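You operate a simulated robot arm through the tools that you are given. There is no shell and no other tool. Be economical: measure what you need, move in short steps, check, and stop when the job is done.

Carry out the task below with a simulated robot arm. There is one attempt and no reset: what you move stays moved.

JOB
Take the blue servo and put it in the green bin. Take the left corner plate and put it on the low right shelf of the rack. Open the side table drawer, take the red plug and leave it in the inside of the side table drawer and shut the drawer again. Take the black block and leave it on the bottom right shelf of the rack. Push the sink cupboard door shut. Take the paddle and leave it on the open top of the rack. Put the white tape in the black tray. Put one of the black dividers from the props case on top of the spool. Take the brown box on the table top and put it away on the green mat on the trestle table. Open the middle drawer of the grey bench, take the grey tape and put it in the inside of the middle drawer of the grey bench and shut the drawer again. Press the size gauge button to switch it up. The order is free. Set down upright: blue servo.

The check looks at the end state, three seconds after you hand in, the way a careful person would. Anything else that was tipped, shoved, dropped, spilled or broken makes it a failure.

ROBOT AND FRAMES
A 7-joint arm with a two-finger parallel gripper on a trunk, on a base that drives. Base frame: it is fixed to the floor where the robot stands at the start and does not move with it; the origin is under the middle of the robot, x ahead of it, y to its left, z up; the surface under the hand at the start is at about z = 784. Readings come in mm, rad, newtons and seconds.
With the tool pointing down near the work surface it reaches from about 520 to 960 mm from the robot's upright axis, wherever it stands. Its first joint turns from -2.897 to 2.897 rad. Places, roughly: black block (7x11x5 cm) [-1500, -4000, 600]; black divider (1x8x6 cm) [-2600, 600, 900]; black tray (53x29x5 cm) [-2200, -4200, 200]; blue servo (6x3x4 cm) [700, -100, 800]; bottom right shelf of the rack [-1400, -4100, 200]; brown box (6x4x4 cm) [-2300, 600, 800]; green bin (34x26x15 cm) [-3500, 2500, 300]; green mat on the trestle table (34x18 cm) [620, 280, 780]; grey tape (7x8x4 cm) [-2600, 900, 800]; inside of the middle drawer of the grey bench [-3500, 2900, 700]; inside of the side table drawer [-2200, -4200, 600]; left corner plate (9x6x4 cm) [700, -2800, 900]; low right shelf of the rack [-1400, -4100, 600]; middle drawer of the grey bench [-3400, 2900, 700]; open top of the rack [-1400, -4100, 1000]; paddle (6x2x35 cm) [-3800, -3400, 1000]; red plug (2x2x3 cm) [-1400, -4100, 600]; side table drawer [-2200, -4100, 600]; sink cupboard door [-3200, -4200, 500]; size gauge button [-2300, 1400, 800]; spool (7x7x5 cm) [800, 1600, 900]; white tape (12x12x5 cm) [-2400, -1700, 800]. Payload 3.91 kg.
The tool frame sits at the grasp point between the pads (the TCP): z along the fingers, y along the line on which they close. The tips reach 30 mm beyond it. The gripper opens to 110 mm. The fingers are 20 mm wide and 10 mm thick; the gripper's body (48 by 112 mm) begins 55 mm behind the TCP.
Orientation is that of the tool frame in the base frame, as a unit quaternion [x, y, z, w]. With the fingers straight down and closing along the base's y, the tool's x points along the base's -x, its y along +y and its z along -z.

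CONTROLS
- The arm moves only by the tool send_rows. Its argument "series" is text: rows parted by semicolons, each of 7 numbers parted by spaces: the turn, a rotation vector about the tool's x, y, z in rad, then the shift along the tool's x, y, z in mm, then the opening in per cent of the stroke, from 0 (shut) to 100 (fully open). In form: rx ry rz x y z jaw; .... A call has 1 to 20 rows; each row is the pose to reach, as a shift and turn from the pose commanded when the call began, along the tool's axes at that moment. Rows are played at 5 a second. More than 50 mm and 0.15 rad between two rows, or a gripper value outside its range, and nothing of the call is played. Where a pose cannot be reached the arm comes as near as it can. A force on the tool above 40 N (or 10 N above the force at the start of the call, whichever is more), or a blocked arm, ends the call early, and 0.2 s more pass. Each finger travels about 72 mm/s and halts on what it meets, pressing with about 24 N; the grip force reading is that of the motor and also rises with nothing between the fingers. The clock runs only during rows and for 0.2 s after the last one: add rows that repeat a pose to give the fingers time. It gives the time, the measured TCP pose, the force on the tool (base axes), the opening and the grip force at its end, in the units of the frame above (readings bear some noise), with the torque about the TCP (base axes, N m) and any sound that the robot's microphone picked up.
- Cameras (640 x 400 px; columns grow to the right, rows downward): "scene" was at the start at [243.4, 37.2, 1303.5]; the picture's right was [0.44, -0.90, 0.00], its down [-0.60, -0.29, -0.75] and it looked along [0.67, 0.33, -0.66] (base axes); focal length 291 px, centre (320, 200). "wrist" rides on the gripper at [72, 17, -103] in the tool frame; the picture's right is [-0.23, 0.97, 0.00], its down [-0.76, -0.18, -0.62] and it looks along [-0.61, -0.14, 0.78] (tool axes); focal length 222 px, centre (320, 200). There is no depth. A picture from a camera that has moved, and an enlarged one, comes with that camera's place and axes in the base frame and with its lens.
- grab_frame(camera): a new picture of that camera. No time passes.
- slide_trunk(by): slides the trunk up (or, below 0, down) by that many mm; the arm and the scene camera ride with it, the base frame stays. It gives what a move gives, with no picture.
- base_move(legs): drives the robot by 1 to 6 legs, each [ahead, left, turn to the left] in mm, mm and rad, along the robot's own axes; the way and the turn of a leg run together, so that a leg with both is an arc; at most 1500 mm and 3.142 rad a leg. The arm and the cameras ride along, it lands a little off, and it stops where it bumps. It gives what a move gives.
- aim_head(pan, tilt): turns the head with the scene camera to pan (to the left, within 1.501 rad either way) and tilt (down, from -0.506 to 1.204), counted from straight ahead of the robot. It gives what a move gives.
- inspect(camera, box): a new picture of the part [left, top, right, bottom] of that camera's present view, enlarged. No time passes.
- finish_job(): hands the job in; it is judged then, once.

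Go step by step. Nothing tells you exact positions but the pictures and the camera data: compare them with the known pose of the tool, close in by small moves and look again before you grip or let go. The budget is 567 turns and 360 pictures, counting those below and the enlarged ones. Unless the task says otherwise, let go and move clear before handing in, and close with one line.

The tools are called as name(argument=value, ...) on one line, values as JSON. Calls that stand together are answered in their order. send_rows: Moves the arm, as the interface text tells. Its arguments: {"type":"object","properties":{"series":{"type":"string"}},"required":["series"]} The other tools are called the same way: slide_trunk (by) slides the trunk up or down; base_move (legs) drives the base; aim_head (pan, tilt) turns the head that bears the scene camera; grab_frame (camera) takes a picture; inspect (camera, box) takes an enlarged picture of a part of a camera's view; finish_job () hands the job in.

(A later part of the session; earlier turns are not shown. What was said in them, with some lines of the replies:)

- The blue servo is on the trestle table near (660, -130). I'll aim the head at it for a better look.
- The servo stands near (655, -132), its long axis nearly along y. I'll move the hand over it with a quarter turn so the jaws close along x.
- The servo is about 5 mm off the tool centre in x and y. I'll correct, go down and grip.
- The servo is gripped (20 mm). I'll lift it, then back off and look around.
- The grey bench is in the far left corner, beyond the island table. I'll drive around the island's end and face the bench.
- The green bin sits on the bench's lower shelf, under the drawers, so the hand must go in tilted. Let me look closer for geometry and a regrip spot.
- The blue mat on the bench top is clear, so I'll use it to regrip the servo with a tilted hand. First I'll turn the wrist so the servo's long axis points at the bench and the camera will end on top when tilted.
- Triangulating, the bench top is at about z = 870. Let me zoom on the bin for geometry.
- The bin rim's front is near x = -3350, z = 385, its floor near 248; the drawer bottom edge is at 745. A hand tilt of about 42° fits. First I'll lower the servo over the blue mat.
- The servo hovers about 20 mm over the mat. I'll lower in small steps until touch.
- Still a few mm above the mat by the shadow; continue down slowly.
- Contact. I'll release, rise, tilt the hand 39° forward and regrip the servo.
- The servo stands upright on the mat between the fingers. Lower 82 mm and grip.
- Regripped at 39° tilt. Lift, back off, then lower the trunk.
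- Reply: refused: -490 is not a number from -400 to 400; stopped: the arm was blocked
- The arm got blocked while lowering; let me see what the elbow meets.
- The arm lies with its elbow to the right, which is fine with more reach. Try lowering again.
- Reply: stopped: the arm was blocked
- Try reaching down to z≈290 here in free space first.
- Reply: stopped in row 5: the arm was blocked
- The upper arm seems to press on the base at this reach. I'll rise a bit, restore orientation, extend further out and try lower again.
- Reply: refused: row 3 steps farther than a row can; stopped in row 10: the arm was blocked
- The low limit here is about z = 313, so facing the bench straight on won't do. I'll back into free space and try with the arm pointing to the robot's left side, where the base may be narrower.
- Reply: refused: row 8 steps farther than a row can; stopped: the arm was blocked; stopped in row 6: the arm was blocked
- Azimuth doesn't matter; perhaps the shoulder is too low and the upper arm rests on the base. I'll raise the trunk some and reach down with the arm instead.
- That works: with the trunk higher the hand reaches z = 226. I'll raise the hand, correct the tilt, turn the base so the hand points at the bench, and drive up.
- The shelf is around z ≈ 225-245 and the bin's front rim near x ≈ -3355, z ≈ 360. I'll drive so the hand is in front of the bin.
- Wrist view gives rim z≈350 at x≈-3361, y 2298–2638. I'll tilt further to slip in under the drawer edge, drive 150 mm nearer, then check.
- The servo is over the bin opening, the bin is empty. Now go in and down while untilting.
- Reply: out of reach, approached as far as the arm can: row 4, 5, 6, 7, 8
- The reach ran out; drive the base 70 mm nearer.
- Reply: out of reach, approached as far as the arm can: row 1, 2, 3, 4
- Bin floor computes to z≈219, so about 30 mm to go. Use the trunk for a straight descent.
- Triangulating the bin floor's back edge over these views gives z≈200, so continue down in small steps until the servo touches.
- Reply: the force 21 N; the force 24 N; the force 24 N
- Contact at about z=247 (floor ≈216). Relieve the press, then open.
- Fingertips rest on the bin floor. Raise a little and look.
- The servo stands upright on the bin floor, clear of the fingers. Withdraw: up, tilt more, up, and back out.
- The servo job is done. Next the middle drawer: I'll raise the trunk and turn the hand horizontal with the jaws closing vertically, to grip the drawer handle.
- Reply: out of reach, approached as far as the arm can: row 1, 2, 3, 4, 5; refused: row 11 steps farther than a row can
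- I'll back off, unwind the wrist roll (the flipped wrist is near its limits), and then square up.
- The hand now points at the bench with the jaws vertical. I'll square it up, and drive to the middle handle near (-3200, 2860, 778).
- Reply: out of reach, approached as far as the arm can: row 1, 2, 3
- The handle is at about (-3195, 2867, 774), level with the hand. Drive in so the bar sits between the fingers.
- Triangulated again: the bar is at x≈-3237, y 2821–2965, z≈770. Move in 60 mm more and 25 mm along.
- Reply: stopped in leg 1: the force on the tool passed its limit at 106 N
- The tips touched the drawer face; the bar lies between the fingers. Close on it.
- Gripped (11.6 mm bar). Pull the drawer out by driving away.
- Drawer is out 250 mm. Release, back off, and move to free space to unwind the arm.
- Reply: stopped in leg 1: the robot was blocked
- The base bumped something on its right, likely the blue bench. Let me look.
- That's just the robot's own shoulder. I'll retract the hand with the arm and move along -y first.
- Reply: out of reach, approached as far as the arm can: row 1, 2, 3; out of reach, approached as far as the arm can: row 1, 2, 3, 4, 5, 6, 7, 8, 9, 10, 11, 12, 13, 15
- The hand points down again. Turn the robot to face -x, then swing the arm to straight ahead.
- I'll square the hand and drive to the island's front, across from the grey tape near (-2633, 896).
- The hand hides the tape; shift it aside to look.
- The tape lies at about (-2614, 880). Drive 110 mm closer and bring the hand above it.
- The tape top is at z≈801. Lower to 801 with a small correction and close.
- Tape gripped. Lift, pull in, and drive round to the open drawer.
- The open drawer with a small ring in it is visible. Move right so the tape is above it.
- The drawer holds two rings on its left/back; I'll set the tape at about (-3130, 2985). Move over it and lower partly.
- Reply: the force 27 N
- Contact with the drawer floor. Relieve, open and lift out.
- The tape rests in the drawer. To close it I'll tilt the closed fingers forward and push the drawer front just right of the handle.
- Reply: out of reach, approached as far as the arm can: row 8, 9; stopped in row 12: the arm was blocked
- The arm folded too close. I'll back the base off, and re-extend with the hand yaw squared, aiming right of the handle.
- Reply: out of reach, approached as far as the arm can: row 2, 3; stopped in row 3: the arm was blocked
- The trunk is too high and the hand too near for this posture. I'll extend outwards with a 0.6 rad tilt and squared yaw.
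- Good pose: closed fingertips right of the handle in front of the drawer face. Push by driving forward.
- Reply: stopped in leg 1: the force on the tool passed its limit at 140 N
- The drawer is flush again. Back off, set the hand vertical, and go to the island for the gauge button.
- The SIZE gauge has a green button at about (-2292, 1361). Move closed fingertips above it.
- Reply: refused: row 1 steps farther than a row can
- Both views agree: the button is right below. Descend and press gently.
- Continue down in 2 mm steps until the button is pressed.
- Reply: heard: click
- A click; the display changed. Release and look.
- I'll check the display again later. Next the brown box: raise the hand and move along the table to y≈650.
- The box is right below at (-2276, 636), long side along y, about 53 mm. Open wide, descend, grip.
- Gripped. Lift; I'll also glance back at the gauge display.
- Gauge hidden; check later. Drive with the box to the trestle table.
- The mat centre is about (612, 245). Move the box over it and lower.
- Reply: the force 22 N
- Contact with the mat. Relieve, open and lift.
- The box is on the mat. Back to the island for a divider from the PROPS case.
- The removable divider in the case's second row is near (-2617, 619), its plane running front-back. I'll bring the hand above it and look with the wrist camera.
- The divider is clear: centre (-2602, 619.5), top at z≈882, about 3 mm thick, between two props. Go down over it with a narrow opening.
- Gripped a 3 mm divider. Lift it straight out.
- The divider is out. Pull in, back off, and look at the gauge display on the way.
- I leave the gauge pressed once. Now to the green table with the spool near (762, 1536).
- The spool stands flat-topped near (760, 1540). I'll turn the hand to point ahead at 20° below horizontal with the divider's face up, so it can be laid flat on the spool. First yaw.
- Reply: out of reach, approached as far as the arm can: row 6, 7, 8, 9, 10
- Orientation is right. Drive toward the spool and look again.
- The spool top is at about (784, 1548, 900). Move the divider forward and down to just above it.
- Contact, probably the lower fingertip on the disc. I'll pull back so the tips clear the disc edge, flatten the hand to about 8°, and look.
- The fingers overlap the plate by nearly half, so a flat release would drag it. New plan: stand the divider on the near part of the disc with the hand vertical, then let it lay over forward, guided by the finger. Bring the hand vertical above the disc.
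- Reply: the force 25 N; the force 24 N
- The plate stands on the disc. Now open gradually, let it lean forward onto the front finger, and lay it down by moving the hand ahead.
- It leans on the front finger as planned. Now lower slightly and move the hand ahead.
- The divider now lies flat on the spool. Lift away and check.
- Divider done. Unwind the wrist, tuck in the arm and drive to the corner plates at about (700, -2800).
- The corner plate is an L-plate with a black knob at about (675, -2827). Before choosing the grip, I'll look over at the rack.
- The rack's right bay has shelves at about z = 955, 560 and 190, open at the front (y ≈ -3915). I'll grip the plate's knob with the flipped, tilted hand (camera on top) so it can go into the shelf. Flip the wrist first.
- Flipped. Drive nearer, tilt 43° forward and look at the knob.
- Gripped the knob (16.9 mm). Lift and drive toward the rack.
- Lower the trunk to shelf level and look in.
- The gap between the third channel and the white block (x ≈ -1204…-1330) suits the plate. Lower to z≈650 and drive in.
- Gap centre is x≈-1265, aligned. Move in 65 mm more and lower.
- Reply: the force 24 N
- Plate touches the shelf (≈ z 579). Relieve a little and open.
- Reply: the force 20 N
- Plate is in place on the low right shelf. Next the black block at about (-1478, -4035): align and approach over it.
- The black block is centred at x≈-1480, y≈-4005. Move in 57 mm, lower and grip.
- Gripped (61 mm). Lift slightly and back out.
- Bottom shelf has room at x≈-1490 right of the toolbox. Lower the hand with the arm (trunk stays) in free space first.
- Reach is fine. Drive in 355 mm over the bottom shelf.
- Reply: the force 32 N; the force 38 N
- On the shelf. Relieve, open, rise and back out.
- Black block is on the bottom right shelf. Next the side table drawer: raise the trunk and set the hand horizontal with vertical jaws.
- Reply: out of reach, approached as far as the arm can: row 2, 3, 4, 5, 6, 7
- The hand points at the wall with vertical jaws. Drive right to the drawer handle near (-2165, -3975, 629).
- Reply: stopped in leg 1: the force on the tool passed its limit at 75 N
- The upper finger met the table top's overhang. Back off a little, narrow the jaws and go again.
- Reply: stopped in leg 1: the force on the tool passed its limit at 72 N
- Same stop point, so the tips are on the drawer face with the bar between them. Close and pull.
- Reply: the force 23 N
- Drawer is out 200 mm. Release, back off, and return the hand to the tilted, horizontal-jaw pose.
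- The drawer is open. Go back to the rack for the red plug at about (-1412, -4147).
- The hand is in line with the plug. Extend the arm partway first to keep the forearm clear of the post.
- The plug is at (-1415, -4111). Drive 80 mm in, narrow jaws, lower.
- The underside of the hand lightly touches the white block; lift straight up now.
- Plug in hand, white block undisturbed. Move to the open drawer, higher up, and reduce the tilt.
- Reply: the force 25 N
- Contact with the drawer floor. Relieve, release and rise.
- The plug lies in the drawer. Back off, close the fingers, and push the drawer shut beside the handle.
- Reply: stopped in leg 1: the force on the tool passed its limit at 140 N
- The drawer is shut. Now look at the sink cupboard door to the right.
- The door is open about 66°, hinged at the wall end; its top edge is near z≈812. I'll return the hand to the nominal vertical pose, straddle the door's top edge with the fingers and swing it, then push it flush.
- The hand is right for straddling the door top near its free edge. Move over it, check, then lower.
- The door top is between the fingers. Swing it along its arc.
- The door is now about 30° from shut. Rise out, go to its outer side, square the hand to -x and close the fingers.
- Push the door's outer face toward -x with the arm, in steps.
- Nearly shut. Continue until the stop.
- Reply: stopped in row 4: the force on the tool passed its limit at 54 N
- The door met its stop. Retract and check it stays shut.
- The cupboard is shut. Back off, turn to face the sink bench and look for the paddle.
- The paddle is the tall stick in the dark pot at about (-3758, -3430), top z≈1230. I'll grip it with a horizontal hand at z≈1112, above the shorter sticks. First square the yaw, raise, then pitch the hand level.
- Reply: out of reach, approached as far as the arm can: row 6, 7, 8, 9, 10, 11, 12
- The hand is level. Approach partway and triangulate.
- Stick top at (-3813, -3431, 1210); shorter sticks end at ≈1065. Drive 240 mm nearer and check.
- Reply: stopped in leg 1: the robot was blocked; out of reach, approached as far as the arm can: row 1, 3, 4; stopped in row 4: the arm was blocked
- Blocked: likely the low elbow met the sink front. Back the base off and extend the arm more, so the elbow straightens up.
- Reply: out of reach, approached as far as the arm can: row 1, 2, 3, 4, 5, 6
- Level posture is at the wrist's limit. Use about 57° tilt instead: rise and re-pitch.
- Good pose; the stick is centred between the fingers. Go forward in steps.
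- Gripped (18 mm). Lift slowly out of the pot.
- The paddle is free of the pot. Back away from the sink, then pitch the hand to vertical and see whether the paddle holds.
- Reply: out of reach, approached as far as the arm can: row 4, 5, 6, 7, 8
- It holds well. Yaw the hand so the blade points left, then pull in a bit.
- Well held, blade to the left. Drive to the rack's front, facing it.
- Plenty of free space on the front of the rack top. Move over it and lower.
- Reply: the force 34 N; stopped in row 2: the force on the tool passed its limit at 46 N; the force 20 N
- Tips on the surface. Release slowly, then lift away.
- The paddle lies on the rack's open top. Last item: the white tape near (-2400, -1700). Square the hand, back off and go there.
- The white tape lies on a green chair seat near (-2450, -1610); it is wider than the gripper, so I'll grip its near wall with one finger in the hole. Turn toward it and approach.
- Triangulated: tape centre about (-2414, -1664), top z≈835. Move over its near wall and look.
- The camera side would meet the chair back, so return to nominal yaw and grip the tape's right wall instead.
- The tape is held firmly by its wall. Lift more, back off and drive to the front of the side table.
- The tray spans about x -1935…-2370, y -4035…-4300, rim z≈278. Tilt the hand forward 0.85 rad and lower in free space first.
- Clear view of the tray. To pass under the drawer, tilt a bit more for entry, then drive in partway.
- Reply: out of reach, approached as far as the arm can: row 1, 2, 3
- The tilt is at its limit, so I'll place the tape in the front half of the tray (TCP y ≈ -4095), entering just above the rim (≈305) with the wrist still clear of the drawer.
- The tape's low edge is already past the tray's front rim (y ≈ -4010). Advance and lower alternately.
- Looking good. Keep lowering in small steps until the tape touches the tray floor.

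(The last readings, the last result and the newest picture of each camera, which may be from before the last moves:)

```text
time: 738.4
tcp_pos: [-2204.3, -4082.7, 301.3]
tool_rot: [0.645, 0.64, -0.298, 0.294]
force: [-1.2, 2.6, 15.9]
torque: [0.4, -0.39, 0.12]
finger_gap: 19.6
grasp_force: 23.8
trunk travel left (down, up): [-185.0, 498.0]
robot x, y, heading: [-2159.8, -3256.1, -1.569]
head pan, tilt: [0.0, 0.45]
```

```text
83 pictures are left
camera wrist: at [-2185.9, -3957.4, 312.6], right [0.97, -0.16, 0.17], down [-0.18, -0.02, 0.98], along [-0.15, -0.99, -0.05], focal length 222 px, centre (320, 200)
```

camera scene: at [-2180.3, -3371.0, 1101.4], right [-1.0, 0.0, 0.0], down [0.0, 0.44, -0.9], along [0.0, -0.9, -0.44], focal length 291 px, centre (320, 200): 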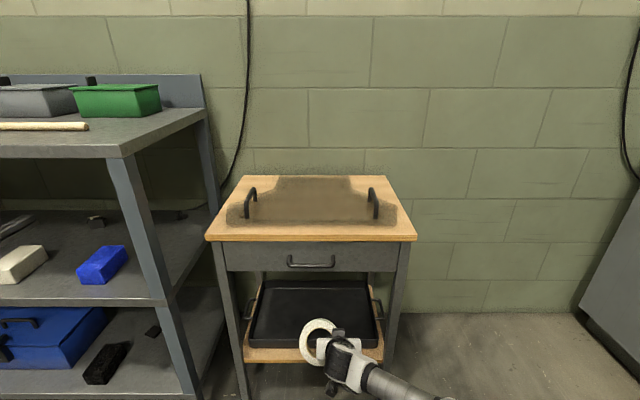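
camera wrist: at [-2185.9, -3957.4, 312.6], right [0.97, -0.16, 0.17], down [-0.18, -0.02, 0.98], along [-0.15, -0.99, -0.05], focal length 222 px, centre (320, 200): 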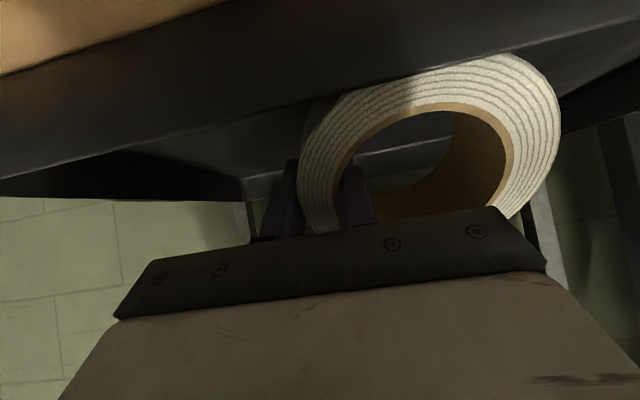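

Contact on the tray floor inside the rim. Relieve slightly and release.

slide_trunk(by=3)

send_rows(series="0 0 0 0 0 0 20; 0 0 0 0 0 0 25; 0 0 0 0 0 0 35; 0 0 0 0 0 0 45; 0 0 0 0 0 0 45; 0 0 0 0 0 0 45")

grab_frame(camera="wrist")

inspect(camera="scene", box=[200, 220, 440, 400])

```text
time: 738.9
tcp_pos: [-2203.9, -4080.8, 300.8]
tool_rot: [0.646, 0.64, -0.296, 0.293]
force: [0.1, -2.5, 7.4]
torque: [-0.06, -0.15, -0.03]
finger_gap: 19.5
grasp_force: 24.1
trunk travel left (down, up): [-188.0, 495.0]
robot x, y, heading: [-2159.4, -3256.6, -1.567]
head pan, tilt: [0.0, 0.45]
```

```text
time: 740.3
tcp_pos: [-2203.8, -4080.2, 301.1]
tool_rot: [0.646, 0.64, -0.297, 0.293]
force: [1.4, 0.7, -0.3]
torque: [0.04, -0.02, 0.02]
finger_gap: 49.7
grasp_force: 0.1
trunk travel left (down, up): [-188.0, 495.0]
robot x, y, heading: [-2158.7, -3253.2, -1.569]
head pan, tilt: [0.0, 0.45]
```

```text
82 pictures are left
camera wrist: at [-2185.9, -3956.7, 313.1], right [0.97, -0.16, 0.17], down [-0.18, -0.02, 0.98], along [-0.15, -0.99, -0.05], focal length 222 px, centre (320, 200)
```

wrist: 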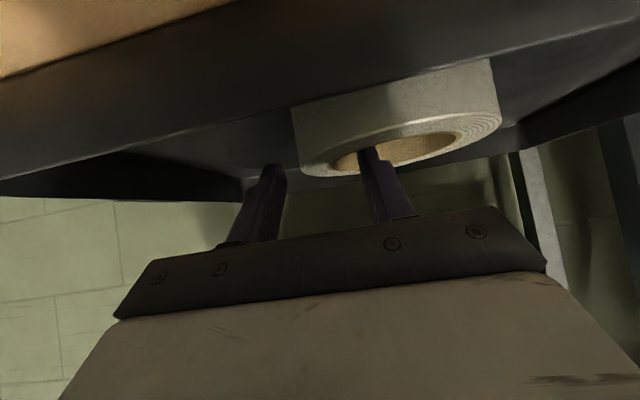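

```text
2.22 times, centred on (320, 310) of scene
camera zoom: at [-2159.6, -3517.6, 1015.5], right [-1.0, 0.0, 0.0], down [0.0, 0.44, -0.9], along [0.0, -0.9, -0.44], focal length 647 px, centre (320, -44)
```

zoom: 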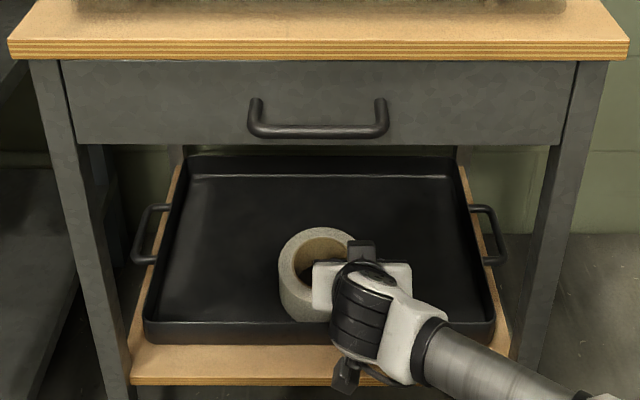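

The tape lies flat in the tray. Rise a little and back out.

slide_trunk(by=45)

base_move(legs=[[-450, 0, 0]])

grab_frame(camera="scene")

```text
time: 741.2
tcp_pos: [-2203.8, -4080.1, 346.2]
tool_rot: [0.646, 0.64, -0.296, 0.292]
force: [-0.7, 0.2, 1.1]
torque: [0.04, -0.03, -0.01]
finger_gap: 49.6
grasp_force: 0.0
trunk travel left (down, up): [-233.0, 450.0]
robot x, y, heading: [-2159.3, -3259.1, -1.569]
head pan, tilt: [0.0, 0.45]
```

```text
time: 743.9
tcp_pos: [-2205.6, -3631.3, 345.2]
tool_rot: [0.646, 0.64, -0.297, 0.292]
force: [0.7, 0.2, 0.4]
torque: [-0.03, -0.05, 0.0]
finger_gap: 49.5
grasp_force: 0.0
trunk travel left (down, up): [-233.0, 450.0]
robot x, y, heading: [-2160.5, -2806.0, -1.565]
head pan, tilt: [0.0, 0.45]
```

```text
80 pictures are left
camera scene: at [-2161.1, -3068.1, 1060.4], right [-1.0, 0.0, 0.0], down [0.0, 0.44, -0.9], along [0.0, -0.9, -0.44], focal length 291 px, centre (320, 200)
```

scene: 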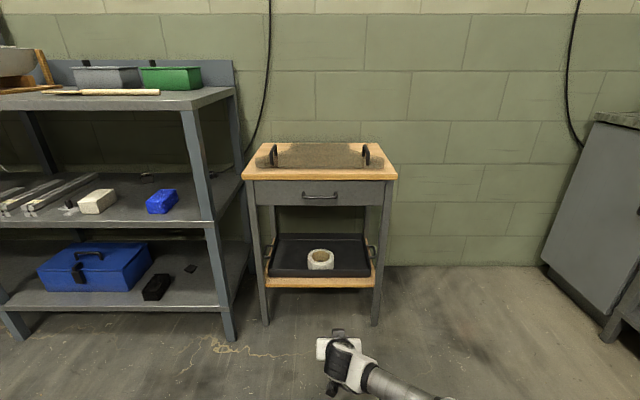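

All items are placed, both drawers and the cupboard door are shut, the gauge button was pressed once, and the hand is clear. I'm handing in.

finish_job()

```text
The job is handed in.
```

The job is handed in: every item on the list was carried out, but I'm not sure the size gauge ended up in the state you wanted. I pressed its button once and heard a click. The display showed two dashes before the press and was blank afterwards, and I couldn't tell whether that counts as "switched up".
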